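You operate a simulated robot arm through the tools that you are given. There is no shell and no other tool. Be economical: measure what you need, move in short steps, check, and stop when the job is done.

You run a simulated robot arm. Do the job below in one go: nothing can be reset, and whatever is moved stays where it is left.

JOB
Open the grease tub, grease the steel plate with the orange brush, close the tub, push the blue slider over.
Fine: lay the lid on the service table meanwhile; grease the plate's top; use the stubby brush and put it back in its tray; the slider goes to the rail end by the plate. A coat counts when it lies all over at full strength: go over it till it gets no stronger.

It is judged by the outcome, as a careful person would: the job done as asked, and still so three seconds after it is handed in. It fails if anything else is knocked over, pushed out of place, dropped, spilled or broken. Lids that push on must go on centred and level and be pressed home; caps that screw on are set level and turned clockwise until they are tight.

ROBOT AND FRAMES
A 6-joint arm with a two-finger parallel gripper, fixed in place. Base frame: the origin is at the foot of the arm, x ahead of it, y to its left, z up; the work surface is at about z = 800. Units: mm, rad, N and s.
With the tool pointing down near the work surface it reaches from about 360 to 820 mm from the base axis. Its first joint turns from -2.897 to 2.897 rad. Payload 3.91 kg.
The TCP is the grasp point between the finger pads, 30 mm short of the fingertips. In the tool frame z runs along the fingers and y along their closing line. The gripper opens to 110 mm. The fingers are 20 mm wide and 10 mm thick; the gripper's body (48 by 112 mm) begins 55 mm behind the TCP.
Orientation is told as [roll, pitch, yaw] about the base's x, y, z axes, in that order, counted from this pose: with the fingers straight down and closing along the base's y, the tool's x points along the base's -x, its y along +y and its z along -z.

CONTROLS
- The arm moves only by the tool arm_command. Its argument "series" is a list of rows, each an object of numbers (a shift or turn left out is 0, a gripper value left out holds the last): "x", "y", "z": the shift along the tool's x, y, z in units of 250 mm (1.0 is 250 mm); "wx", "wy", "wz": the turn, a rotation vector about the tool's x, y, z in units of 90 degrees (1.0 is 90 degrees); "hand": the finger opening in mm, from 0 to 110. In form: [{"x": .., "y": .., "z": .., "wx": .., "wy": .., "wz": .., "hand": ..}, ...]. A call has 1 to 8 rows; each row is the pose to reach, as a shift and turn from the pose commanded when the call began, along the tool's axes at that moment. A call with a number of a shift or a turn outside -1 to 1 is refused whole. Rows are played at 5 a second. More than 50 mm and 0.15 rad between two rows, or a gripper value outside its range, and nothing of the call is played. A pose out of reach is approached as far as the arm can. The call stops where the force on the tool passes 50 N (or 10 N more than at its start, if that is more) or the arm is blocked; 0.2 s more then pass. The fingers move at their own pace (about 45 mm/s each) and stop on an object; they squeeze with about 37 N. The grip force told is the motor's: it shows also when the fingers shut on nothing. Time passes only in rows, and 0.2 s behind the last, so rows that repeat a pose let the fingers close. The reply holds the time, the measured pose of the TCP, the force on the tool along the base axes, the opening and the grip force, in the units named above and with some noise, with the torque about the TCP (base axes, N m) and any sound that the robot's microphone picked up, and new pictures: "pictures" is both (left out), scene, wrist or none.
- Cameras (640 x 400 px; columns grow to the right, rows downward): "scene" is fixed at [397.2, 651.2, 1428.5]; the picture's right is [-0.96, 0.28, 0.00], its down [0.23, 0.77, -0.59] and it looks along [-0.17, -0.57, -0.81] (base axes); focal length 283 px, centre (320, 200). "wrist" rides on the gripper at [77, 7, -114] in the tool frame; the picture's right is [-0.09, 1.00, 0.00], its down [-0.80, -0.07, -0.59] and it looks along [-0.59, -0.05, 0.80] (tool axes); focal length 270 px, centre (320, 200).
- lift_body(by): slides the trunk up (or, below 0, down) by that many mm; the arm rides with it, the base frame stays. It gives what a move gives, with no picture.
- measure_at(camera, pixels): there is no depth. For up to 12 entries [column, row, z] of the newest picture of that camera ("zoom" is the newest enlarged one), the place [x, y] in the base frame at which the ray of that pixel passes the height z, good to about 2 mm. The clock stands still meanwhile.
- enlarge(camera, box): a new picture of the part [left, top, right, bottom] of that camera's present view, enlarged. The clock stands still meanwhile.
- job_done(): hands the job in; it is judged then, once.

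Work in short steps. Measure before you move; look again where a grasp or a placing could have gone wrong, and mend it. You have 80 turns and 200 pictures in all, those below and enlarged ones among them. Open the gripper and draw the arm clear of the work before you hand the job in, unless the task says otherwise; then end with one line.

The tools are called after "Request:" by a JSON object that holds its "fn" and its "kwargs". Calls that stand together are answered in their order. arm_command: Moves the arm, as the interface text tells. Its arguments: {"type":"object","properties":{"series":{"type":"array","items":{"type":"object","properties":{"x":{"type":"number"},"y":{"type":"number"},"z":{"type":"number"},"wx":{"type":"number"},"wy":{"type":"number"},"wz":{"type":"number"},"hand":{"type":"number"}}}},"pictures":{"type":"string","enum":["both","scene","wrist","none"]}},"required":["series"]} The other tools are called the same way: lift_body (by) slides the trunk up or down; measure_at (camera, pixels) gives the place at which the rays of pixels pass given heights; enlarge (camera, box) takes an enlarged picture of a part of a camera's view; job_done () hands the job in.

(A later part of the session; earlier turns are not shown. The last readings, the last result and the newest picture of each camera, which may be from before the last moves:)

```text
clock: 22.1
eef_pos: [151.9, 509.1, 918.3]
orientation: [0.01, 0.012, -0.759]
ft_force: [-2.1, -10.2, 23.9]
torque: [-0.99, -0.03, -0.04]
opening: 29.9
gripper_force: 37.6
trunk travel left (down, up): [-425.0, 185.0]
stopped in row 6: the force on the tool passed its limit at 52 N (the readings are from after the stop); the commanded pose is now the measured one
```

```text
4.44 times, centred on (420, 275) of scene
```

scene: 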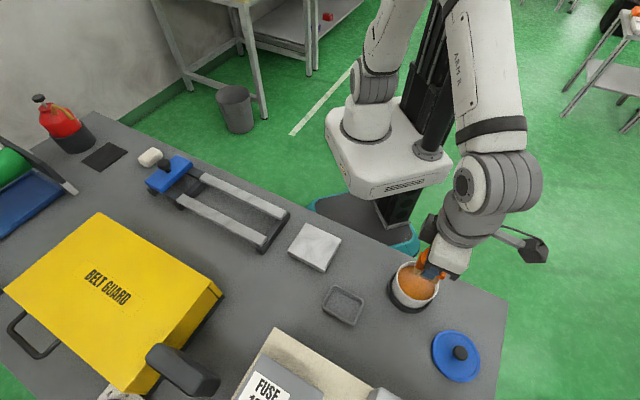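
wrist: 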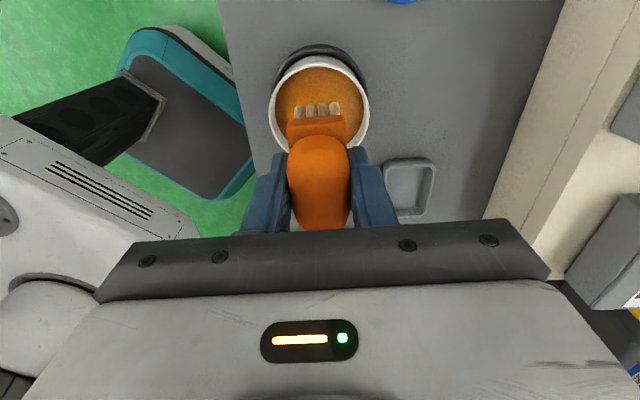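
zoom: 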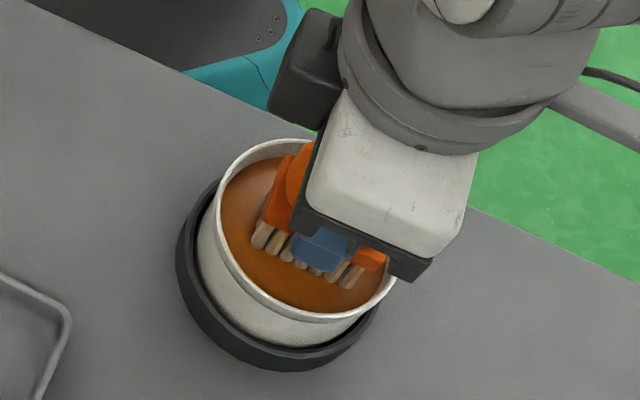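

Rise and check brush load and pose.

Request:
{"fn": "arm_command", "kwargs": {"series": [{"z": -0.04, "wx": 0.006, "wy": -0.003, "hand": 0}, {"z": -0.16, "wx": 0.006, "wy": -0.003}, {"z": -0.24, "wx": 0.006, "wy": -0.003}, {"z": -0.24, "wx": 0.006, "wy": -0.003}], "pictures": "wrist"}}

Request:
{"fn": "enlarge", "kwargs": {"camera": "scene", "box": [370, 230, 470, 320]}}

Request:
{"fn": "enlarge", "kwargs": {"camera": "scene", "box": [270, 210, 370, 290]}}

```text
clock: 23.1
eef_pos: [151.8, 508.7, 976.5]
orientation: [-0.002, 0.004, -0.76]
ft_force: [0.0, 0.8, 0.1]
torque: [-0.01, 0.02, -0.05]
opening: 30.1
gripper_force: 37.0
trunk travel left (down, up): [-425.0, 185.0]
```

wrist: 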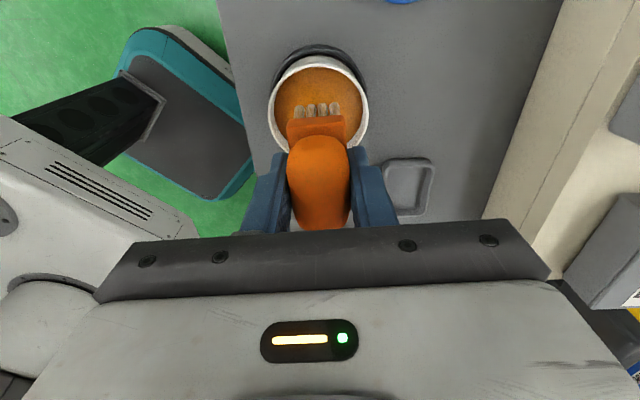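

```text
4.44 times, centred on (420, 275) of scene
```

zoom: 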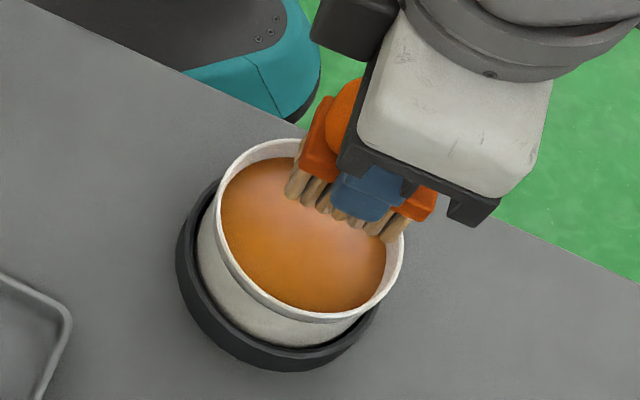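

```text
5.00 times, centred on (320, 250) of scene
```

zoom: 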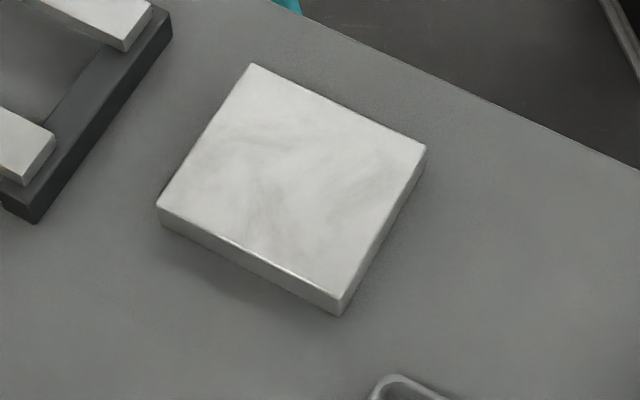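

Tint unchanged, so the brush is loaded. Measure plate top corners in the zoom (253,64),(426,147),(338,297),(157,207).

Request:
{"fn": "measure_at", "kwargs": {"camera": "zoom", "pixels": [[253, 64, 815], [426, 147, 815], [338, 297, 815], [157, 207, 815], [253, 64, 825], [426, 147, 825], [338, 297, 825], [157, 207, 825], [340, 315, 800], [159, 225, 800], [424, 165, 800]]}}

```text
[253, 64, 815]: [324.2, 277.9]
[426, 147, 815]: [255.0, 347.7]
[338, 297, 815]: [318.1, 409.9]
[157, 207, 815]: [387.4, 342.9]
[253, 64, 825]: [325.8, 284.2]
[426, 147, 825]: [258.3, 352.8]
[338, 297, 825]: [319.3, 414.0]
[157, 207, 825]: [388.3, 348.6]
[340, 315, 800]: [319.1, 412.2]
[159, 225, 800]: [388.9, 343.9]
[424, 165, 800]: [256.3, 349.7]
```

Plate top ≈ z 820, centre (322,347), 97 mm along tool x, 88 mm along tool y. Move over its centre at the present height with a small yaw alignment.

Request:
{"fn": "arm_command", "kwargs": {"series": [{"x": -0.188, "wz": 0.004, "hand": 0}, {"x": -0.376, "wz": 0.008}, {"x": -0.563, "wz": 0.012}, {"x": -0.751, "wz": 0.016}, {"x": -0.938, "wz": 0.018}, {"x": -0.938, "z": 0.15, "wz": 0.018}, {"x": -0.938, "z": 0.3, "wz": 0.018}, {"x": -0.938, "z": 0.3, "wz": 0.018}]}}

Request:
{"fn": "enlarge", "kwargs": {"camera": "scene", "box": [270, 210, 370, 290]}}

Request:
{"fn": "enlarge", "kwargs": {"camera": "wrist", "box": [200, 20, 440, 230]}}

```text
clock: 24.9
eef_pos: [321.7, 347.9, 902.6]
orientation: [-0.003, 0.007, -0.786]
ft_force: [-0.3, 0.0, -0.3]
torque: [-0.01, 0.02, -0.01]
opening: 30.0
gripper_force: 37.0
trunk travel left (down, up): [-425.0, 185.0]
```

scene: 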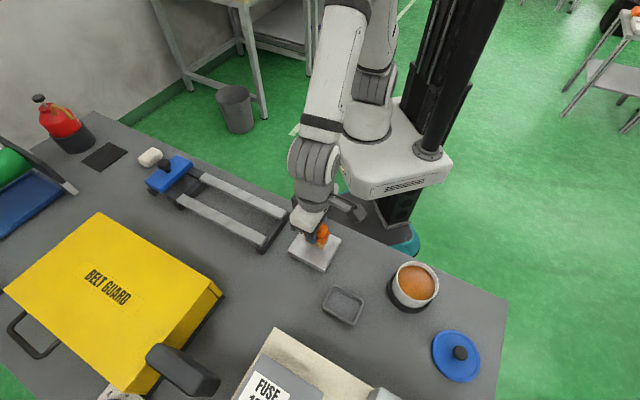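
wrist: 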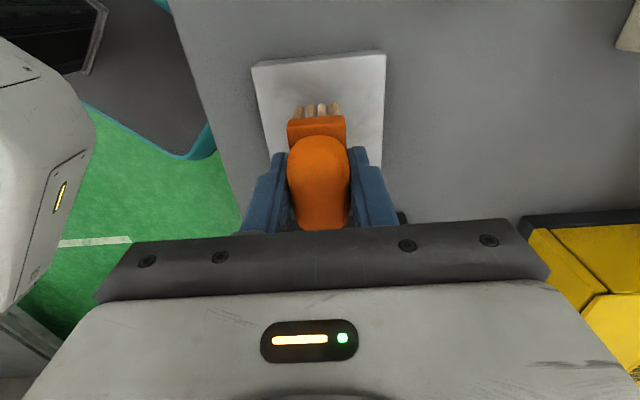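

```text
5.00 times, centred on (320, 250) of scene
```

zoom: 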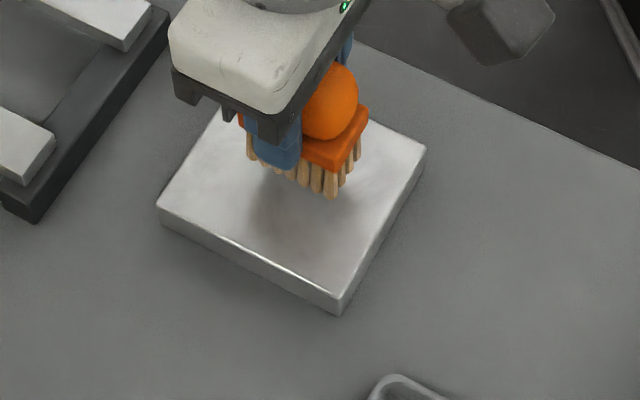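

```text
1.90 times, centred on (320, 125) of wrist
```

zoom: 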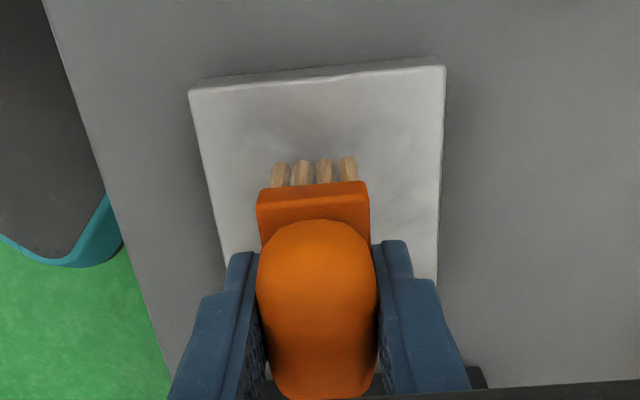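

Brush is centred over the plate, aligned. Descend gently to find contact.

Request:
{"fn": "arm_command", "kwargs": {"series": [{"z": 0.04, "hand": 0}, {"z": 0.06}, {"z": 0.068}, {"z": 0.076}], "pictures": "none"}}

```text
clock: 25.9
eef_pos: [321.9, 347.1, 883.0]
orientation: [0.006, 0.008, -0.786]
ft_force: [0.6, -7.8, 41.1]
torque: [-0.35, 0.27, 0.01]
opening: 29.7
gripper_force: 36.6
trunk travel left (down, up): [-425.0, 185.0]
```

Contact ≈886. Ease to light pressure (~1 mm press) and sweep the middle lane across the plate.

Request:
{"fn": "arm_command", "kwargs": {"series": [{"z": -0.006, "hand": 0}, {"y": -0.07, "z": -0.006}, {"y": -0.14, "z": -0.006}, {"y": -0.07, "z": -0.006}, {"z": -0.006}, {"y": 0.07, "z": -0.006}, {"y": 0.14, "z": -0.006}], "pictures": "none"}}

Request:
{"fn": "enlarge", "kwargs": {"camera": "scene", "box": [270, 210, 370, 290]}}

```text
clock: 26.9
eef_pos: [301.6, 328.7, 884.0]
orientation: [-0.017, 0.006, -0.788]
ft_force: [-11.5, -11.3, 31.3]
torque: [-0.22, 0.45, 0.05]
opening: 30.2
gripper_force: 36.8
trunk travel left (down, up): [-425.0, 185.0]
stopped in row 5: the force on the tool passed its limit at 58 N (the readings are from after the stop); the commanded pose is now the measured one
```

```text
5.00 times, centred on (320, 250) of scene
```

zoom: 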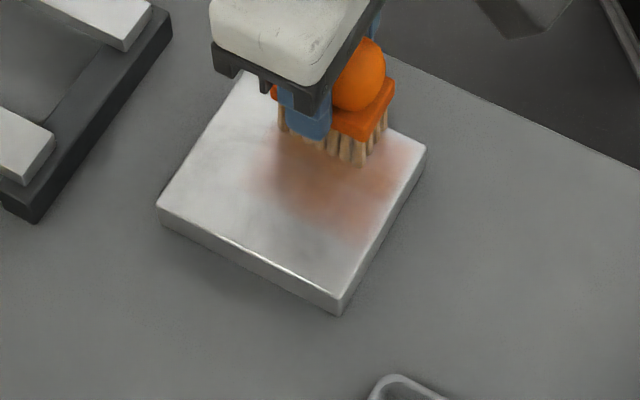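

Grease is being laid. Ease up 1.5 mm and carry on across to the other edge.

Request:
{"fn": "arm_command", "kwargs": {"series": [{"z": -0.007, "hand": 0}, {"y": -0.04, "z": -0.007}, {"y": 0.04, "z": -0.007}, {"y": 0.11, "z": -0.007}, {"y": 0.18, "z": -0.007}, {"y": 0.25, "z": -0.007}, {"y": 0.18, "z": -0.007}, {"y": 0.11, "z": -0.007}], "pictures": "none"}}

Request:
{"fn": "enlarge", "kwargs": {"camera": "scene", "box": [270, 210, 370, 290]}}

```text
clock: 28.7
eef_pos: [324.6, 349.1, 883.1]
orientation: [-0.016, 0.006, -0.788]
ft_force: [3.8, 4.3, 11.2]
torque: [0.34, -0.31, 0.0]
opening: 29.8
gripper_force: 37.3
trunk travel left (down, up): [-425.0, 185.0]
```

```text
5.00 times, centred on (320, 250) of scene
```

zoom: 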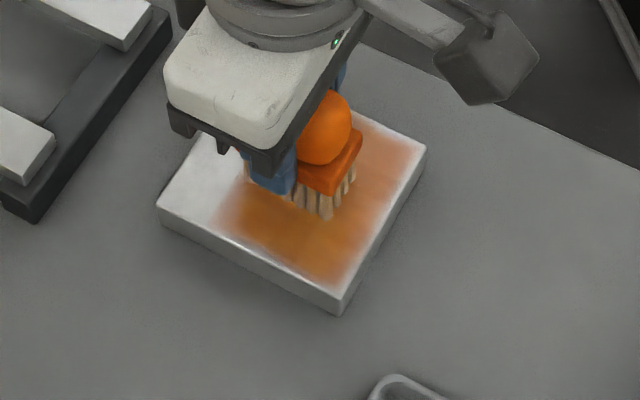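

Coat covers the middle lane well. Shift to the front lane (tool +x 22 mm), straighten the small tilt, and sweep.

Request:
{"fn": "arm_command", "kwargs": {"series": [{"x": 0.05, "z": -0.003, "wx": -0.01, "wy": 0.0045, "hand": 0}, {"x": 0.088, "y": -0.07, "z": -0.003, "wx": -0.01, "wy": 0.0045}, {"x": 0.088, "y": -0.15, "z": -0.003, "wx": -0.01, "wy": 0.0045}, {"x": 0.088, "y": -0.07, "z": -0.003, "wx": -0.01, "wy": 0.0045}, {"x": 0.088, "y": 0.0, "z": -0.003, "wx": -0.01, "wy": 0.0045}, {"x": 0.088, "y": 0.07, "z": -0.003, "wx": -0.01, "wy": 0.0045}, {"x": 0.088, "y": 0.14, "z": -0.003, "wx": -0.01, "wy": 0.0045}, {"x": 0.088, "y": 0.07, "z": -0.003, "wx": -0.01, "wy": 0.0045}], "pictures": "none"}}

Request:
{"fn": "enlarge", "kwargs": {"camera": "scene", "box": [270, 210, 370, 290]}}

```text
clock: 30.5
eef_pos: [320.7, 375.2, 884.5]
orientation: [-0.004, 0.012, -0.786]
ft_force: [0.2, 0.4, -1.1]
torque: [0.02, 0.01, 0.02]
opening: 30.1
gripper_force: 37.1
trunk travel left (down, up): [-425.0, 185.0]
```

```text
5.00 times, centred on (320, 250) of scene
```

zoom: 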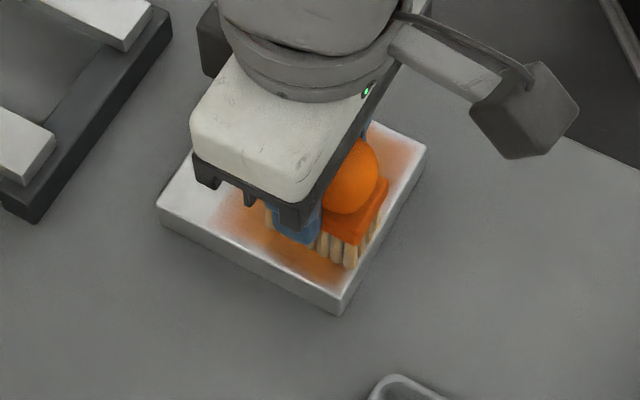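

Force is zero – the brush was just off the surface. Press ~1.5 mm lower and repeat the front lane.

Request:
{"fn": "arm_command", "kwargs": {"series": [{"z": 0.006, "hand": 0}, {"y": 0.07, "z": 0.006}, {"y": 0.0, "z": 0.006}, {"y": -0.07, "z": 0.006}, {"y": -0.14, "z": 0.006}, {"y": -0.21, "z": 0.006}, {"y": -0.14, "z": 0.006}, {"y": -0.07, "z": 0.006}], "pictures": "none"}}

Request:
{"fn": "enlarge", "kwargs": {"camera": "scene", "box": [270, 210, 370, 290]}}

```text
clock: 32.1
eef_pos: [287.7, 343.7, 883.0]
orientation: [-0.015, 0.012, -0.788]
ft_force: [-10.6, -9.5, 31.9]
torque: [-0.44, 0.16, -0.01]
opening: 29.8
gripper_force: 37.1
trunk travel left (down, up): [-425.0, 185.0]
stopped in row 8: the force on the tool passed its limit at 57 N (the readings are from after the stop); the commanded pose is now the measured one
```

```text
5.00 times, centred on (320, 250) of scene
```

zoom: 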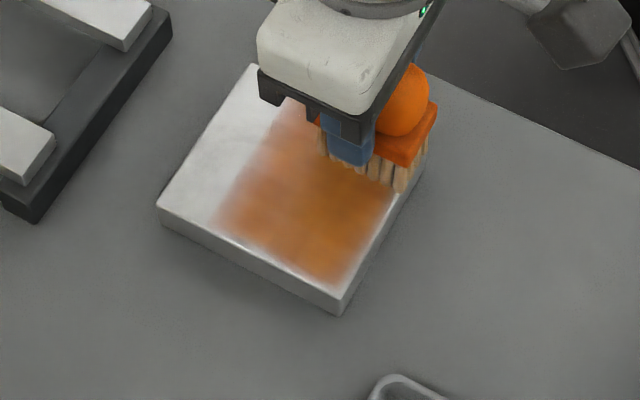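

The strip at the front edge is still faint. Ease up 1 mm, move 6 mm further forward and sweep the front edge again.

Request:
{"fn": "arm_command", "kwargs": {"series": [{"x": 0.024, "z": -0.005, "wx": -0.007, "hand": 0}, {"x": 0.024, "y": -0.05, "z": -0.005, "wx": -0.007}, {"x": 0.024, "y": 0.02, "z": -0.005, "wx": -0.007}, {"x": 0.024, "y": 0.09, "z": -0.005, "wx": -0.007}, {"x": 0.024, "y": 0.16, "z": -0.005, "wx": -0.007}, {"x": 0.024, "y": 0.23, "z": -0.005, "wx": -0.007}, {"x": 0.024, "y": 0.26, "z": -0.005, "wx": -0.007}], "pictures": "none"}}

Request:
{"fn": "enlarge", "kwargs": {"camera": "scene", "box": [270, 210, 370, 290]}}

```text
clock: 33.7
eef_pos: [331.3, 395.6, 882.7]
orientation: [-0.007, 0.011, -0.786]
ft_force: [-8.8, -7.6, 15.0]
torque: [-0.47, 0.5, 0.04]
opening: 29.9
gripper_force: 37.1
trunk travel left (down, up): [-425.0, 185.0]
```

```text
5.00 times, centred on (320, 250) of scene
```

zoom: 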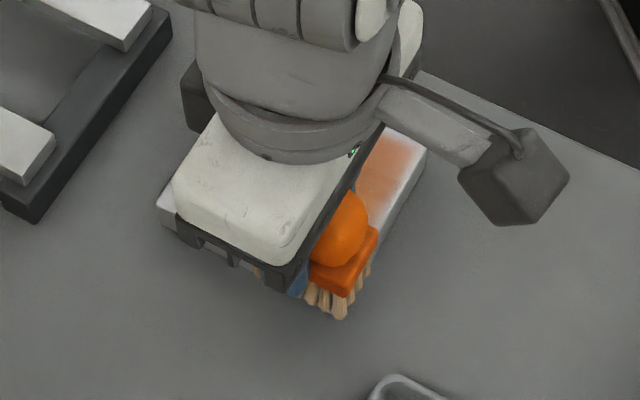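

Now sweep across to the back lane (tool −x side) and along it.

Request:
{"fn": "arm_command", "kwargs": {"series": [{"x": -0.02, "y": -0.02, "hand": 0}, {"x": -0.12, "y": -0.02}, {"x": -0.22, "y": -0.02}, {"x": -0.224, "y": -0.09}, {"x": -0.224, "y": -0.16}, {"x": -0.224, "y": -0.23}, {"x": -0.224, "y": -0.3}, {"x": -0.224, "y": -0.23}], "pictures": "none"}}

Request:
{"fn": "enlarge", "kwargs": {"camera": "scene", "box": [270, 210, 370, 290]}}

```text
clock: 35.4
eef_pos: [322.8, 310.9, 882.7]
orientation: [-0.004, 0.012, -0.786]
ft_force: [-3.3, -5.5, 19.7]
torque: [-0.36, 0.15, 0.01]
opening: 30.0
gripper_force: 36.8
trunk travel left (down, up): [-425.0, 185.0]
stopped in row 8: the force on the tool passed its limit at 54 N (the readings are from after the stop); the commanded pose is now the measured one
```

```text
5.00 times, centred on (320, 250) of scene
```

zoom: 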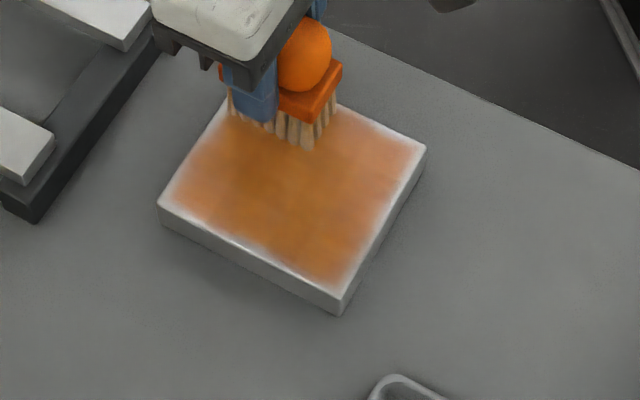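

Nearly everything is covered; the edges are still pale. Lift, and go back over the tub to reload.

Request:
{"fn": "arm_command", "kwargs": {"series": [{"z": -0.19, "hand": 0}, {"z": -0.38}, {"x": 0.19, "y": 0.012, "z": -0.38}, {"x": 0.38, "y": 0.024, "z": -0.38}, {"x": 0.57, "y": 0.036, "z": -0.38}, {"x": 0.76, "y": 0.048, "z": -0.38}, {"x": 0.95, "y": 0.06, "z": -0.38}, {"x": 0.998, "y": 0.07, "z": -0.38}]}}

Request:
{"fn": "enlarge", "kwargs": {"camera": "scene", "box": [270, 210, 370, 290]}}

```text
clock: 37.2
eef_pos: [159.1, 499.8, 980.5]
orientation: [-0.007, 0.009, -0.789]
ft_force: [0.8, -0.4, 0.3]
torque: [-0.04, -0.01, 0.0]
opening: 29.9
gripper_force: 37.2
trunk travel left (down, up): [-425.0, 185.0]
```

scene: 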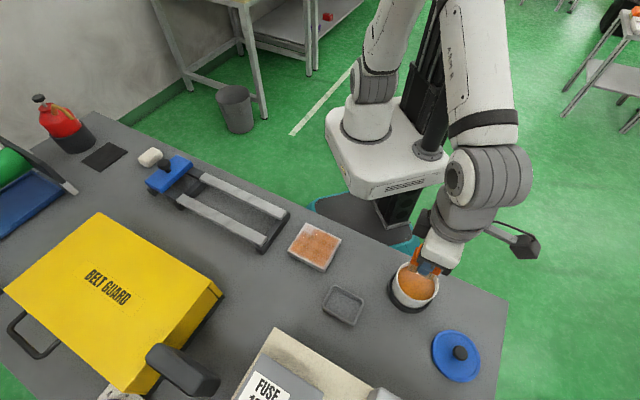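
wrist: 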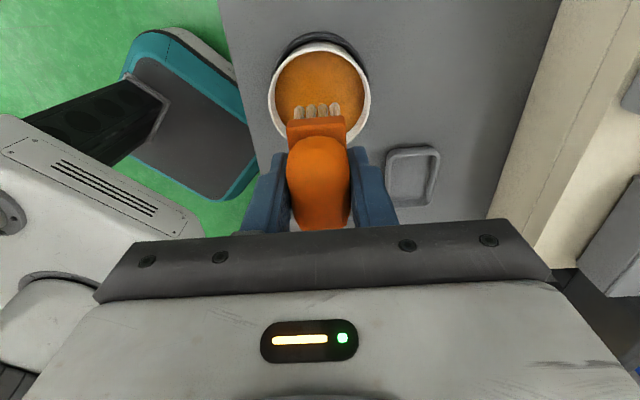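

```text
5.00 times, centred on (320, 250) of scene
```

zoom: 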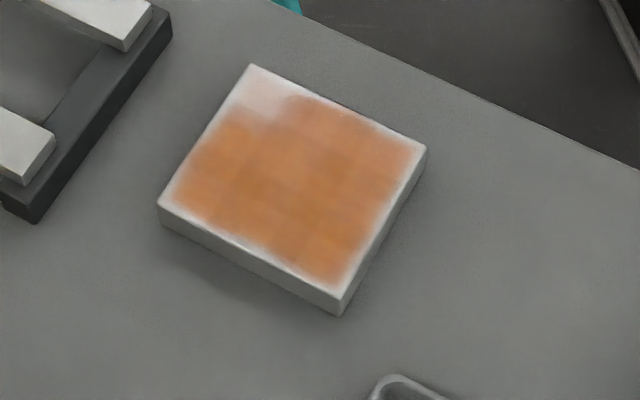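

Corner at zoom (255,80) is bare and the bristles look grey – load used up. Dip again lightly.

Request:
{"fn": "arm_command", "kwargs": {"series": [{"x": 0.034, "y": 0.002, "z": 0.08, "wx": -0.007, "hand": 0}, {"x": 0.034, "y": 0.002, "z": 0.18, "wx": -0.007}, {"x": 0.034, "y": 0.002, "z": 0.245, "wx": -0.007}, {"x": 0.034, "y": 0.002, "z": 0.255, "wx": -0.007}, {"x": 0.034, "y": 0.002, "z": 0.262, "wx": -0.007}, {"x": 0.034, "y": 0.002, "z": 0.262, "wx": -0.007}, {"x": 0.034, "y": 0.002, "z": 0.262, "wx": -0.007}], "pictures": "none"}}

Request:
{"fn": "enlarge", "kwargs": {"camera": "scene", "box": [370, 230, 470, 320]}}

```text
clock: 38.8
eef_pos: [154.6, 506.6, 917.2]
orientation: [0.012, 0.014, -0.788]
ft_force: [-3.1, 0.4, 32.6]
torque: [-0.37, 0.14, 0.0]
opening: 29.9
gripper_force: 36.8
trunk travel left (down, up): [-425.0, 185.0]
```

```text
4.44 times, centred on (420, 275) of scene
```

zoom: 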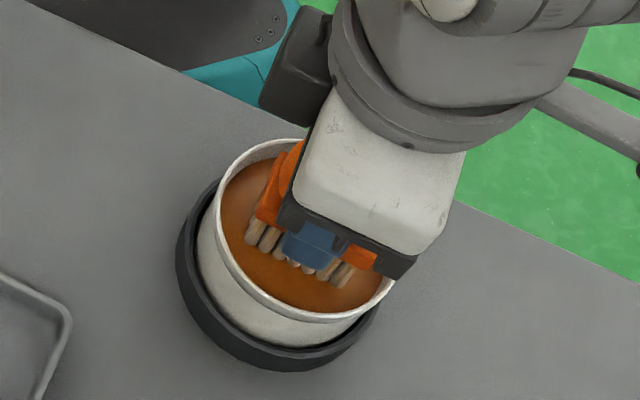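

Dipped at ~33 N without a stop. Lift and return over the plate near its bare corner.

Request:
{"fn": "arm_command", "kwargs": {"series": [{"z": -0.13, "hand": 0}, {"z": -0.25}, {"x": -0.19, "y": -0.024, "z": -0.25}, {"x": -0.38, "y": -0.048, "z": -0.25}, {"x": -0.57, "y": -0.072, "z": -0.25}, {"x": -0.76, "y": -0.096, "z": -0.25}, {"x": -0.95, "y": -0.118, "z": -0.25}, {"x": -1.0, "y": -0.118, "z": -0.1}], "pictures": "scene"}}

```text
clock: 40.6
eef_pos: [308.9, 307.9, 935.1]
orientation: [0.006, 0.012, -0.786]
ft_force: [0.5, 0.3, -0.7]
torque: [0.03, 0.03, -0.01]
opening: 30.1
gripper_force: 37.0
trunk travel left (down, up): [-425.0, 185.0]
```

scene: 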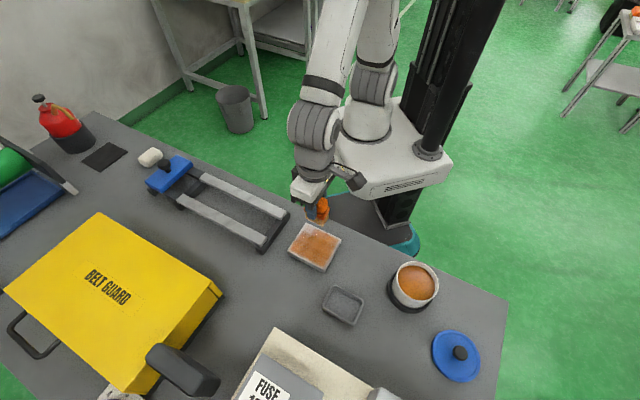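

Straighten the tilt, descend to contact on the back lane by the bare corner and check force.

Request:
{"fn": "arm_command", "kwargs": {"series": [{"x": -0.036, "z": 0.1, "wx": -0.003, "wy": -0.008, "hand": 0}, {"x": -0.036, "z": 0.19, "wx": -0.003, "wy": -0.008}, {"x": -0.036, "z": 0.204, "wx": -0.003, "wy": -0.008}, {"x": -0.036, "z": 0.21, "wx": -0.003, "wy": -0.008}], "pictures": "none"}}

```text
clock: 41.6
eef_pos: [314.6, 303.3, 883.3]
orientation: [0.011, -0.002, -0.787]
ft_force: [-2.8, -0.7, 4.3]
torque: [0.05, 0.33, 0.01]
opening: 29.8
gripper_force: 36.9
trunk travel left (down, up): [-425.0, 185.0]
```

Light contact (4 N). Press ~1 mm more and sweep the whole back lane to the far edge and back.

Request:
{"fn": "arm_command", "kwargs": {"series": [{"z": 0.004, "hand": 0}, {"y": -0.03, "z": 0.004}, {"y": 0.04, "z": 0.004}, {"y": 0.11, "z": 0.004}, {"y": 0.18, "z": 0.004}, {"y": 0.25, "z": 0.004}, {"y": 0.31, "z": 0.004}, {"y": 0.25, "z": 0.004}], "pictures": "none"}}

Request:
{"fn": "enlarge", "kwargs": {"camera": "scene", "box": [270, 210, 370, 290]}}

```text
clock: 43.4
eef_pos: [359.5, 349.0, 883.8]
orientation: [0.009, -0.001, -0.786]
ft_force: [0.3, 0.2, -0.9]
torque: [-0.02, 0.04, 0.01]
opening: 29.8
gripper_force: 37.1
trunk travel left (down, up): [-425.0, 185.0]
```

```text
5.00 times, centred on (320, 250) of scene
```

zoom: 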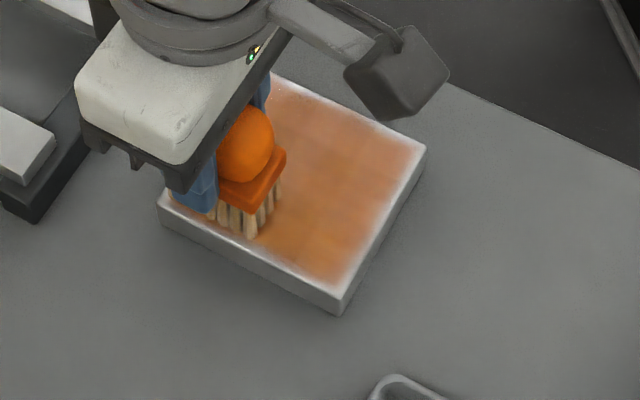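

No force on this side; press 1.5 mm lower and sweep back over the far edge and along the lane.

Request:
{"fn": "arm_command", "kwargs": {"series": [{"y": 0.0, "z": 0.006, "hand": 0}, {"y": 0.06, "z": 0.006}, {"x": -0.02, "y": 0.06, "z": 0.006}, {"x": -0.02, "y": 0.0, "z": 0.006}, {"x": -0.02, "y": -0.08, "z": 0.005}, {"x": -0.02, "y": -0.16, "z": 0.004}, {"x": -0.02, "y": -0.24, "z": 0.003}, {"x": -0.02, "y": -0.28, "z": 0.002}], "pictures": "none"}}

Request:
{"fn": "enlarge", "kwargs": {"camera": "scene", "box": [270, 210, 370, 290]}}

```text
clock: 45.2
eef_pos: [312.5, 294.7, 883.1]
orientation: [0.009, 0.0, -0.787]
ft_force: [8.2, 8.9, 18.9]
torque: [0.86, -0.28, -0.3]
opening: 29.9
gripper_force: 37.4
trunk travel left (down, up): [-425.0, 185.0]
```

```text
5.00 times, centred on (320, 250) of scene
```

zoom: 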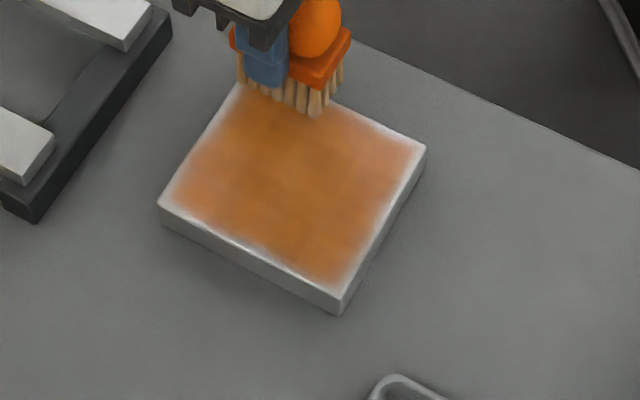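

Corner is covered. Now sweep the perimeter: along the −y edge to the front, then along the front edge.

Request:
{"fn": "arm_command", "kwargs": {"series": [{"y": 0.03, "hand": 0}, {"x": 0.08, "y": 0.03}, {"x": 0.16, "y": 0.03}, {"x": 0.25, "y": 0.03}, {"x": 0.25, "y": 0.11, "z": 0.001}, {"x": 0.25, "y": 0.19, "z": 0.002}, {"x": 0.25, "y": 0.27, "z": 0.003}, {"x": 0.25, "y": 0.34, "z": 0.004}], "pictures": "none"}}

Request:
{"fn": "enlarge", "kwargs": {"camera": "scene", "box": [270, 210, 370, 290]}}

```text
clock: 47.0
eef_pos: [327.3, 394.7, 882.0]
orientation: [0.013, -0.003, -0.789]
ft_force: [-16.9, -16.4, 35.8]
torque: [-0.9, 1.27, 0.05]
opening: 30.2
gripper_force: 36.8
trunk travel left (down, up): [-425.0, 185.0]
```

```text
5.00 times, centred on (320, 250) of scene
```

zoom: 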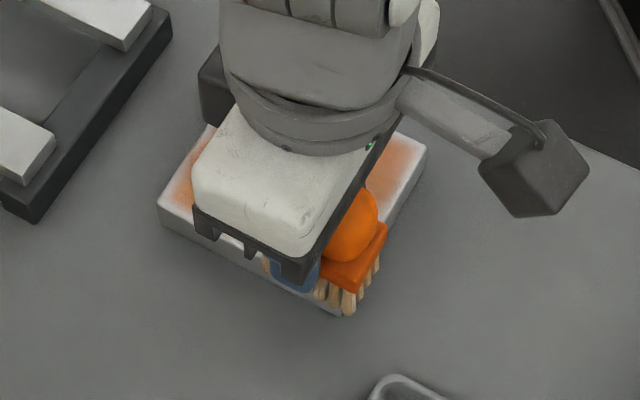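

Continue along the +y edge to the back, then sweep back through the middle, easing pressure slightly.

Request:
{"fn": "arm_command", "kwargs": {"series": [{"y": -0.01, "z": -0.003, "hand": 0}, {"x": -0.08, "y": -0.01, "z": -0.003}, {"x": -0.16, "y": -0.01, "z": -0.003}, {"x": -0.24, "y": -0.01, "z": -0.002}, {"x": -0.24, "y": -0.09, "z": -0.002}, {"x": -0.24, "y": -0.17, "z": -0.003}, {"x": -0.24, "y": -0.25, "z": -0.004}, {"x": -0.24, "y": -0.32, "z": -0.005}], "pictures": "none"}}

Request:
{"fn": "enlarge", "kwargs": {"camera": "scene", "box": [270, 210, 370, 290]}}

```text
clock: 48.8
eef_pos: [317.5, 301.3, 882.1]
orientation: [0.012, -0.002, -0.787]
ft_force: [10.8, 9.3, 27.8]
torque: [0.45, -0.55, 0.04]
opening: 29.7
gripper_force: 37.1
trunk travel left (down, up): [-425.0, 185.0]
```

```text
5.00 times, centred on (320, 250) of scene
```

zoom: 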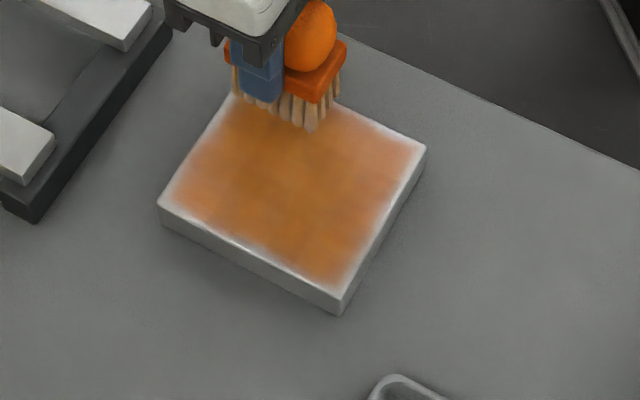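

Edges remain paler than the middle; reload the brush again.

Request:
{"fn": "arm_command", "kwargs": {"series": [{"z": -0.19, "hand": 0}, {"z": -0.38}, {"x": 0.19, "y": 0.022, "z": -0.38}, {"x": 0.38, "y": 0.044, "z": -0.38}, {"x": 0.57, "y": 0.066, "z": -0.38}, {"x": 0.76, "y": 0.088, "z": -0.38}, {"x": 0.95, "y": 0.11, "z": -0.38}, {"x": 0.998, "y": 0.112, "z": -0.38}], "pictures": "wrist"}}

Request:
{"fn": "enlarge", "kwargs": {"camera": "scene", "box": [280, 215, 350, 275]}}

```text
clock: 50.6
eef_pos: [161.0, 494.6, 974.3]
orientation: [0.009, -0.002, -0.791]
ft_force: [-0.2, -0.1, -0.1]
torque: [0.01, -0.01, 0.01]
opening: 30.1
gripper_force: 37.3
trunk travel left (down, up): [-425.0, 185.0]
```

wrist: 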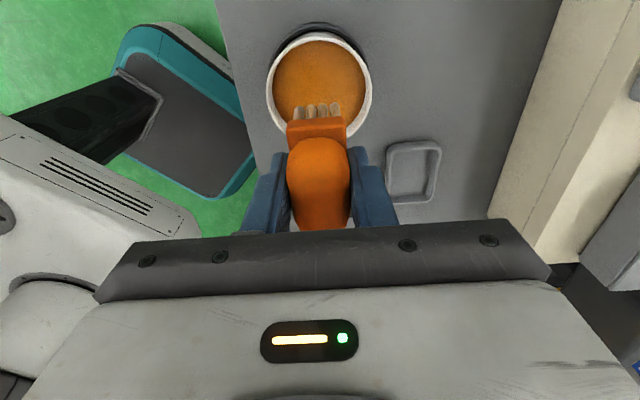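

```text
6.67 times, centred on (315, 245) of scene
```

zoom: 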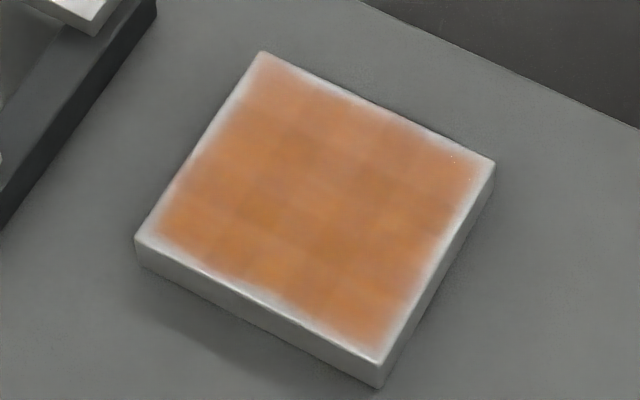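

Coverage is now nearly uniform with slight patchiness. One more load for finishing passes: dip lightly.

Request:
{"fn": "arm_command", "kwargs": {"series": [{"x": 0.055, "y": 0.012, "z": 0.08, "wx": 0.005, "wy": -0.003, "hand": 0}, {"x": 0.055, "y": 0.012, "z": 0.18, "wx": 0.005, "wy": -0.003}, {"x": 0.055, "y": 0.012, "z": 0.242, "wx": 0.005, "wy": -0.003}, {"x": 0.055, "y": 0.012, "z": 0.252, "wx": 0.005, "wy": -0.003}, {"x": 0.055, "y": 0.012, "z": 0.258, "wx": 0.005, "wy": -0.003}, {"x": 0.055, "y": 0.012, "z": 0.258, "wx": 0.005, "wy": -0.003}, {"x": 0.055, "y": 0.012, "z": 0.258, "wx": 0.005, "wy": -0.003}], "pictures": "none"}}

```text
clock: 52.2
eef_pos: [152.5, 507.3, 915.6]
orientation: [0.008, -0.004, -0.791]
ft_force: [5.2, -2.0, 46.5]
torque: [-0.28, -0.05, 0.02]
opening: 29.8
gripper_force: 37.0
trunk travel left (down, up): [-425.0, 185.0]
```

Loaded. Return to the plate's front lane start.

Request:
{"fn": "arm_command", "kwargs": {"series": [{"z": -0.13, "hand": 0}, {"z": -0.25}, {"x": -0.19, "y": -0.026, "z": -0.25}, {"x": -0.38, "y": -0.052, "z": -0.25}, {"x": -0.57, "y": -0.078, "z": -0.25}, {"x": -0.76, "y": -0.104, "z": -0.25}, {"x": -0.829, "y": -0.115, "z": -0.1}, {"x": -0.829, "y": -0.115, "z": 0.06}], "pictures": "none"}}

Request:
{"fn": "arm_command", "kwargs": {"series": [{"z": 0.04, "hand": 0}, {"z": 0.056}, {"z": 0.06}], "pictures": "none"}}

```text
clock: 54.0
eef_pos: [278.7, 341.7, 897.9]
orientation: [0.004, -0.006, -0.79]
ft_force: [0.2, 0.0, 0.2]
torque: [-0.01, 0.04, 0.0]
opening: 29.8
gripper_force: 36.1
trunk travel left (down, up): [-425.0, 185.0]
```

```text
clock: 54.8
eef_pos: [277.1, 340.6, 881.9]
orientation: [0.002, -0.007, -0.786]
ft_force: [0.2, 0.0, 0.2]
torque: [-0.01, 0.02, 0.0]
opening: 29.8
gripper_force: 37.3
trunk travel left (down, up): [-425.0, 185.0]
```

No contact at 882 yet; the brush slid up slightly in the grip. Step further down until contact.

Request:
{"fn": "arm_command", "kwargs": {"series": [{"z": 0.004, "hand": 0}, {"z": 0.008}, {"z": 0.008}], "pictures": "none"}}

```text
clock: 55.6
eef_pos: [278.2, 341.9, 882.1]
orientation: [0.004, -0.008, -0.788]
ft_force: [-2.9, 0.9, 7.3]
torque: [0.14, 0.27, 0.04]
opening: 30.0
gripper_force: 36.8
trunk travel left (down, up): [-425.0, 185.0]
```

Contact (7 N). Press 1 mm and sweep the front lane, then across to the middle and back lanes.

Request:
{"fn": "arm_command", "kwargs": {"series": [{"x": 0.01, "z": 0.004, "hand": 0}, {"x": 0.01, "y": 0.06, "z": 0.004}, {"x": 0.01, "y": 0.12, "z": 0.005}, {"x": 0.01, "y": 0.18, "z": 0.006}, {"x": 0.01, "y": 0.24, "z": 0.007}, {"x": 0.01, "y": 0.3, "z": 0.008}, {"x": -0.05, "y": 0.3, "z": 0.008}, {"x": -0.1, "y": 0.3, "z": 0.008}], "pictures": "none"}}

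Request:
{"fn": "arm_command", "kwargs": {"series": [{"y": -0.06, "z": -0.001, "hand": 0}, {"y": -0.12, "z": -0.002}, {"y": -0.18, "z": -0.003}, {"y": -0.24, "z": -0.004}, {"y": -0.3, "z": -0.004}, {"x": -0.06, "y": -0.3, "z": -0.004}, {"x": -0.12, "y": -0.3, "z": -0.004}], "pictures": "none"}}

Request:
{"fn": "arm_command", "kwargs": {"series": [{"y": 0.06, "z": 0.001, "hand": 0}, {"y": 0.12, "z": 0.002}, {"y": 0.18, "z": 0.003}, {"y": 0.24, "z": 0.004}, {"y": 0.3, "z": 0.004}], "pictures": "none"}}

Request:
{"fn": "enlarge", "kwargs": {"camera": "scene", "box": [280, 215, 350, 275]}}

```text
clock: 57.4
eef_pos: [348.3, 378.0, 881.0]
orientation: [0.005, -0.008, -0.785]
ft_force: [-3.3, 4.2, 7.3]
torque: [0.38, 0.34, -0.04]
opening: 29.8
gripper_force: 36.8
trunk travel left (down, up): [-425.0, 185.0]
```

```text
clock: 59.0
eef_pos: [314.4, 300.0, 882.0]
orientation: [0.0, -0.007, -0.788]
ft_force: [-6.9, 4.9, 13.1]
torque: [0.4, 0.4, 0.0]
opening: 29.9
gripper_force: 36.8
trunk travel left (down, up): [-425.0, 185.0]
```

```text
clock: 60.2
eef_pos: [367.3, 353.9, 881.5]
orientation: [0.004, -0.007, -0.789]
ft_force: [-7.2, -6.9, 14.9]
torque: [-0.47, 0.46, -0.01]
opening: 30.0
gripper_force: 37.0
trunk travel left (down, up): [-425.0, 185.0]
```

```text
6.67 times, centred on (315, 245) of scene
```

zoom: 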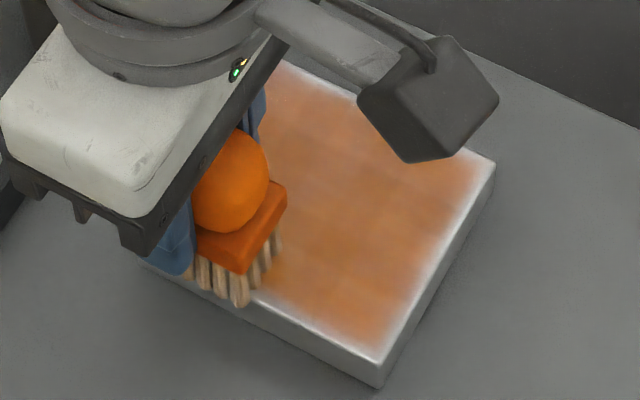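

Sweeps run smoothly now. Go over it once more in reverse: back lane, middle lane, front lane.

Request:
{"fn": "arm_command", "kwargs": {"series": [{"y": -0.06, "z": -0.001, "hand": 0}, {"y": -0.12, "z": -0.002}, {"y": -0.18, "z": -0.003}, {"y": -0.24, "z": -0.004}, {"y": -0.3, "z": -0.004}, {"x": 0.06, "y": -0.3, "z": -0.004}, {"x": 0.11, "y": -0.3, "z": -0.004}], "pictures": "none"}}

Request:
{"fn": "arm_command", "kwargs": {"series": [{"y": 0.06, "z": 0.001, "hand": 0}, {"y": 0.12, "z": 0.002}, {"y": 0.18, "z": 0.003}, {"y": 0.24, "z": 0.004}, {"y": 0.3, "z": 0.004}, {"x": 0.06, "y": 0.3, "z": 0.004}, {"x": 0.12, "y": 0.3, "z": 0.004}], "pictures": "none"}}

Request:
{"fn": "arm_command", "kwargs": {"series": [{"y": -0.06, "z": -0.001, "hand": 0}, {"y": -0.12, "z": -0.002}, {"y": -0.18, "z": -0.003}, {"y": -0.24, "z": -0.004}, {"y": -0.3, "z": -0.004}], "pictures": "none"}}

Request:
{"fn": "arm_command", "kwargs": {"series": [{"z": -0.19, "hand": 0}, {"z": -0.38}, {"x": 0.19, "z": -0.38}, {"x": 0.38, "z": -0.38}, {"x": 0.54, "y": 0.06, "z": -0.38}, {"x": 0.54, "y": 0.06, "z": -0.38}], "pictures": "both"}}

Request:
{"fn": "enlarge", "kwargs": {"camera": "scene", "box": [280, 215, 350, 275]}}

```text
clock: 61.5
eef_pos: [322.0, 307.4, 881.9]
orientation: [0.019, -0.006, -0.786]
ft_force: [1.2, -1.0, 13.7]
torque: [-0.27, 0.08, 0.03]
opening: 29.9
gripper_force: 36.8
trunk travel left (down, up): [-425.0, 185.0]
stopped in row 6: the force on the tool passed its limit at 51 N (the readings are from after the stop); the commanded pose is now the measured one
```

```text
clock: 63.1
eef_pos: [355.1, 381.6, 881.3]
orientation: [0.02, -0.002, -0.789]
ft_force: [8.6, -5.5, 15.7]
torque: [-0.52, -0.37, 0.12]
opening: 29.9
gripper_force: 37.1
trunk travel left (down, up): [-425.0, 185.0]
```

```text
clock: 64.3
eef_pos: [304.8, 331.6, 880.8]
orientation: [0.024, -0.003, -0.791]
ft_force: [13.0, 13.6, 34.4]
torque: [0.48, -0.47, -0.01]
opening: 29.8
gripper_force: 37.1
trunk travel left (down, up): [-425.0, 185.0]
```

```text
clock: 65.7
eef_pos: [216.5, 436.7, 974.6]
orientation: [0.015, -0.005, -0.789]
ft_force: [0.5, -0.1, -1.5]
torque: [-0.01, -0.02, 0.0]
opening: 29.9
gripper_force: 37.2
trunk travel left (down, up): [-425.0, 185.0]
```

scene: 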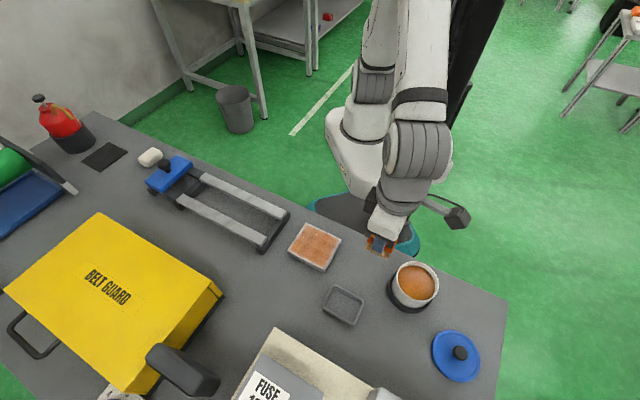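
wrist: 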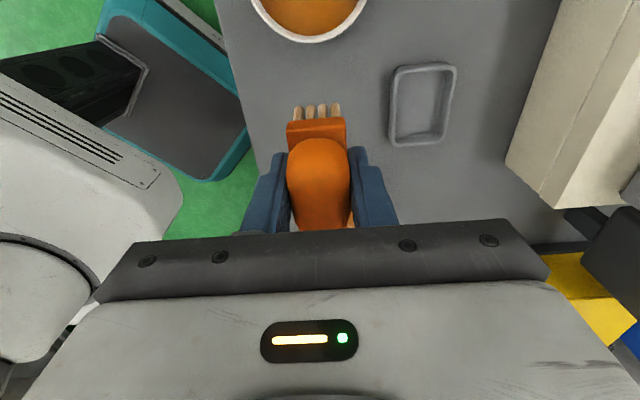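

```text
6.67 times, centred on (315, 245) of scene
```

zoom: 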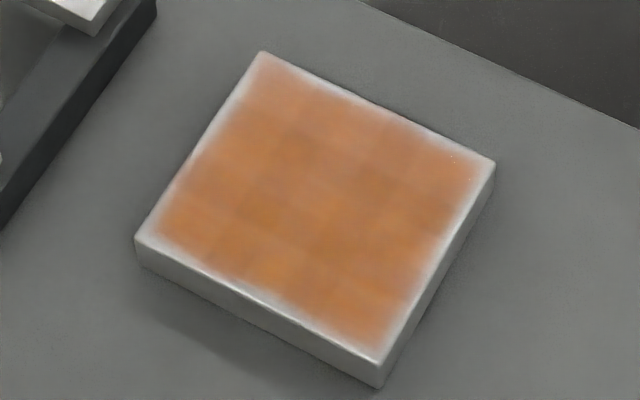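

The coat looks the same as before this last round, i.e. no stronger. I take one look with the wrist camera from beyond the plate to verify evenness, straightening the tilt.

Request:
{"fn": "arm_command", "kwargs": {"series": [{"x": -0.174, "z": 0.0, "wx": 0.008, "hand": 0}, {"x": -0.35, "y": 0.02, "wx": 0.008}, {"x": -0.52, "y": 0.04, "wx": 0.008}, {"x": -0.7, "y": 0.04, "wx": 0.008}, {"x": -0.87, "y": 0.04, "wx": 0.008}, {"x": -0.87, "y": 0.04, "wx": 0.008}], "pictures": "wrist"}}

Request:
{"fn": "enlarge", "kwargs": {"camera": "wrist", "box": [220, 0, 420, 150]}}

```text
clock: 67.1
eef_pos: [376.1, 290.5, 976.1]
orientation: [0.004, -0.004, -0.789]
ft_force: [0.1, 0.0, -0.5]
torque: [-0.04, -0.01, 0.0]
opening: 30.0
gripper_force: 37.2
trunk travel left (down, up): [-425.0, 185.0]
```

wrist: 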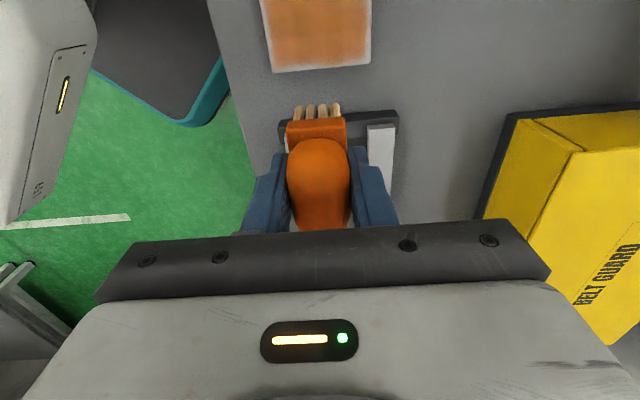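

```text
2.67 times, centred on (320, 75) of wrist
```

zoom: 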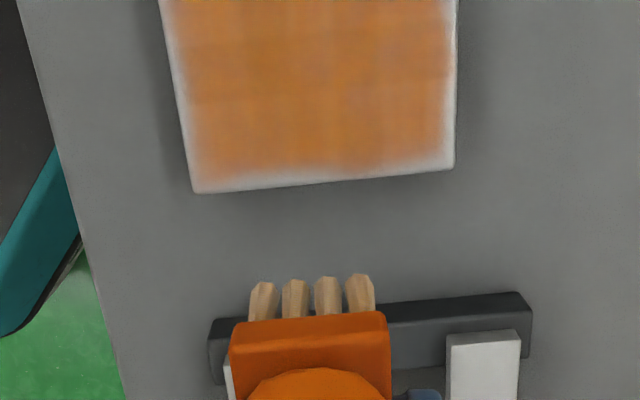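

The strip along the near (back) edge and its corner is a bit paler. Give that edge extra strokes with the brush set further out (tool x −36 mm).

Request:
{"fn": "arm_command", "kwargs": {"series": [{"x": 0.08, "y": -0.08, "z": 0.08, "hand": 0}, {"x": 0.168, "y": -0.14, "z": 0.2}, {"x": 0.168, "y": -0.14, "z": 0.32}, {"x": 0.168, "y": -0.14, "z": 0.37}, {"x": 0.168, "y": -0.14, "z": 0.378}, {"x": 0.168, "y": -0.14, "z": 0.382}], "pictures": "none"}}

```text
clock: 68.5
eef_pos: [321.5, 291.0, 881.4]
orientation: [0.006, -0.005, -0.789]
ft_force: [-3.0, 0.1, 19.1]
torque: [0.09, 0.24, 0.01]
opening: 29.7
gripper_force: 36.1
trunk travel left (down, up): [-425.0, 185.0]
```

Contact at 19 N. Sweep the back edge along twice.

Request:
{"fn": "arm_command", "kwargs": {"series": [{"y": 0.06, "hand": 0}, {"y": 0.12}, {"y": 0.18, "z": 0.001}, {"y": 0.24, "z": 0.002}, {"y": 0.31, "z": 0.003}, {"y": 0.24, "z": 0.002}, {"y": 0.18, "z": 0.001}, {"y": 0.12}], "pictures": "none"}}

Request:
{"fn": "arm_command", "kwargs": {"series": [{"y": -0.06, "hand": 0}, {"y": -0.13}, {"x": 0.06, "y": -0.13}, {"x": 0.12, "y": -0.13}, {"x": 0.18, "y": -0.13}, {"x": 0.24, "y": -0.13}, {"x": 0.29, "y": -0.13}], "pictures": "none"}}

Request:
{"fn": "enlarge", "kwargs": {"camera": "scene", "box": [280, 215, 350, 275]}}

```text
clock: 70.3
eef_pos: [344.3, 315.3, 880.0]
orientation: [0.011, -0.004, -0.789]
ft_force: [12.5, 10.2, 31.2]
torque: [0.45, -0.39, -0.06]
opening: 29.8
gripper_force: 37.2
trunk travel left (down, up): [-425.0, 185.0]
```

```text
clock: 71.9
eef_pos: [269.3, 341.1, 879.2]
orientation: [0.004, -0.005, -0.79]
ft_force: [12.0, -12.3, 28.9]
torque: [-0.46, -0.57, -0.06]
opening: 29.8
gripper_force: 37.2
trunk travel left (down, up): [-425.0, 185.0]
```

```text
6.67 times, centred on (315, 245) of scene
```

zoom: 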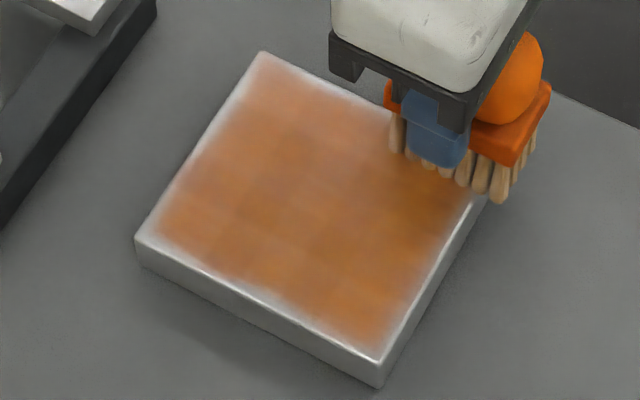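

No change: the coat is saturated. Now lift and carry the brush back above its tray (TCP (304,494), original yaw).

Request:
{"fn": "arm_command", "kwargs": {"series": [{"z": -0.18, "hand": 0}, {"z": -0.36}, {"x": 0.09, "y": 0.14, "z": -0.36, "wz": -0.01}, {"x": 0.18, "y": 0.28, "z": -0.36, "wz": -0.019}, {"x": 0.27, "y": 0.42, "z": -0.36, "wz": -0.019}, {"x": 0.337, "y": 0.53, "z": -0.36, "wz": -0.019}, {"x": 0.337, "y": 0.53, "z": -0.25, "wz": -0.019}, {"x": 0.337, "y": 0.53, "z": -0.2, "wz": -0.019}]}}

Request:
{"fn": "enlarge", "kwargs": {"camera": "wrist", "box": [200, 20, 440, 230]}}

Request:
{"fn": "enlarge", "kwargs": {"camera": "scene", "box": [280, 215, 380, 340]}}

```text
clock: 73.7
eef_pos: [303.3, 494.7, 929.3]
orientation: [0.004, -0.006, -0.758]
ft_force: [0.2, 0.8, -1.6]
torque: [0.0, 0.01, -0.01]
opening: 29.8
gripper_force: 36.9
trunk travel left (down, up): [-425.0, 185.0]
```

scene: 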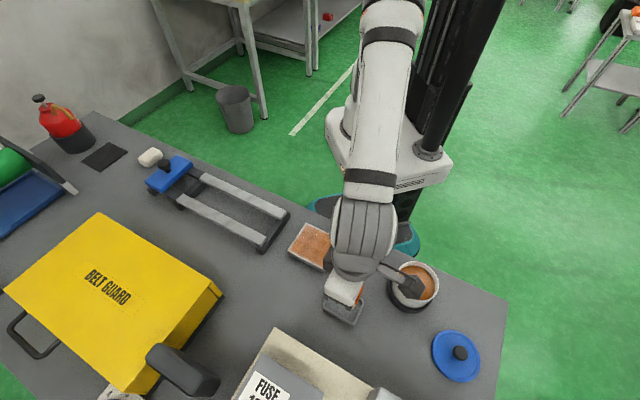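
wrist: 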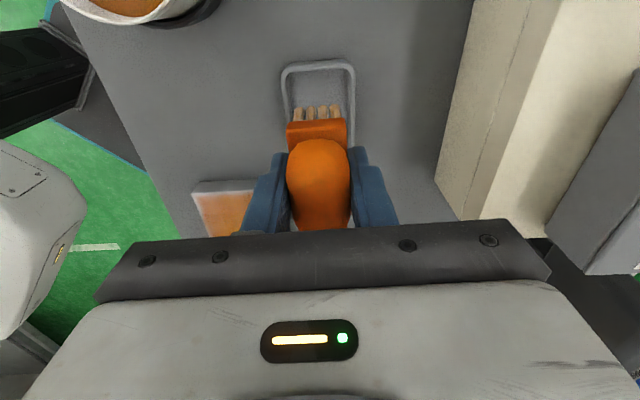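

```text
1.90 times, centred on (320, 125) of wrist
```

zoom: 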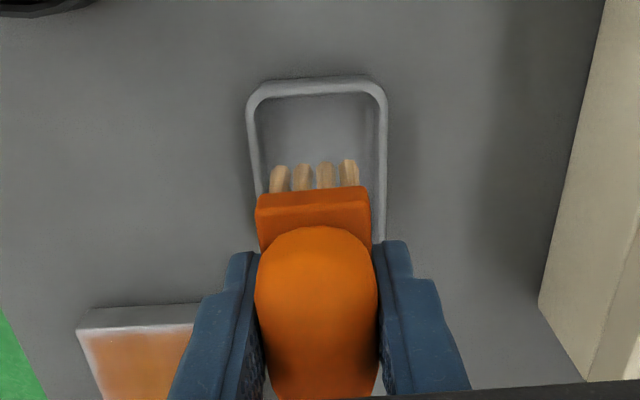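

```text
3.20 times, centred on (330, 278) of scene
```

zoom: 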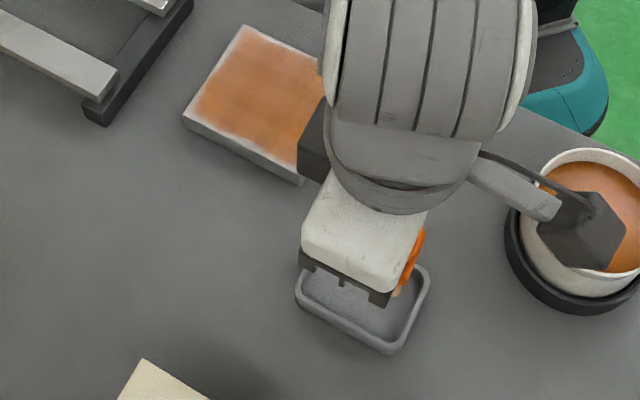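

Tray lies in the same place in view as before the grasp. Descend to near the tray floor.

Request:
{"fn": "arm_command", "kwargs": {"series": [{"z": 0.1, "hand": 0}, {"z": 0.19}, {"z": 0.235}, {"z": 0.245}, {"z": 0.255}, {"z": 0.262}], "pictures": "wrist"}}

```text
clock: 75.1
eef_pos: [304.8, 496.9, 863.5]
orientation: [0.003, -0.005, -0.759]
ft_force: [-0.7, -1.1, -1.1]
torque: [0.02, 0.01, 0.0]
opening: 29.7
gripper_force: 36.6
trunk travel left (down, up): [-425.0, 185.0]
```

wrist: 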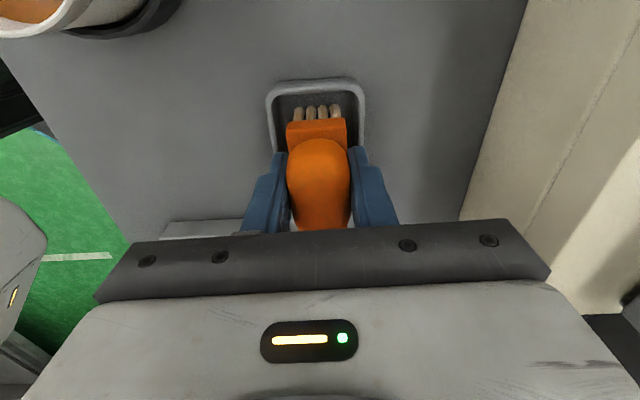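

No contact yet; continue down in 1 mm steps.

Request:
{"fn": "arm_command", "kwargs": {"series": [{"z": 0.005, "hand": 0}, {"z": 0.009}, {"z": 0.012}, {"z": 0.015}], "pictures": "none"}}

```text
clock: 76.1
eef_pos: [303.5, 494.5, 863.0]
orientation: [0.004, -0.005, -0.759]
ft_force: [3.0, -2.4, 9.0]
torque: [-0.02, 0.09, -0.01]
opening: 29.8
gripper_force: 37.0
trunk travel left (down, up): [-425.0, 185.0]
```

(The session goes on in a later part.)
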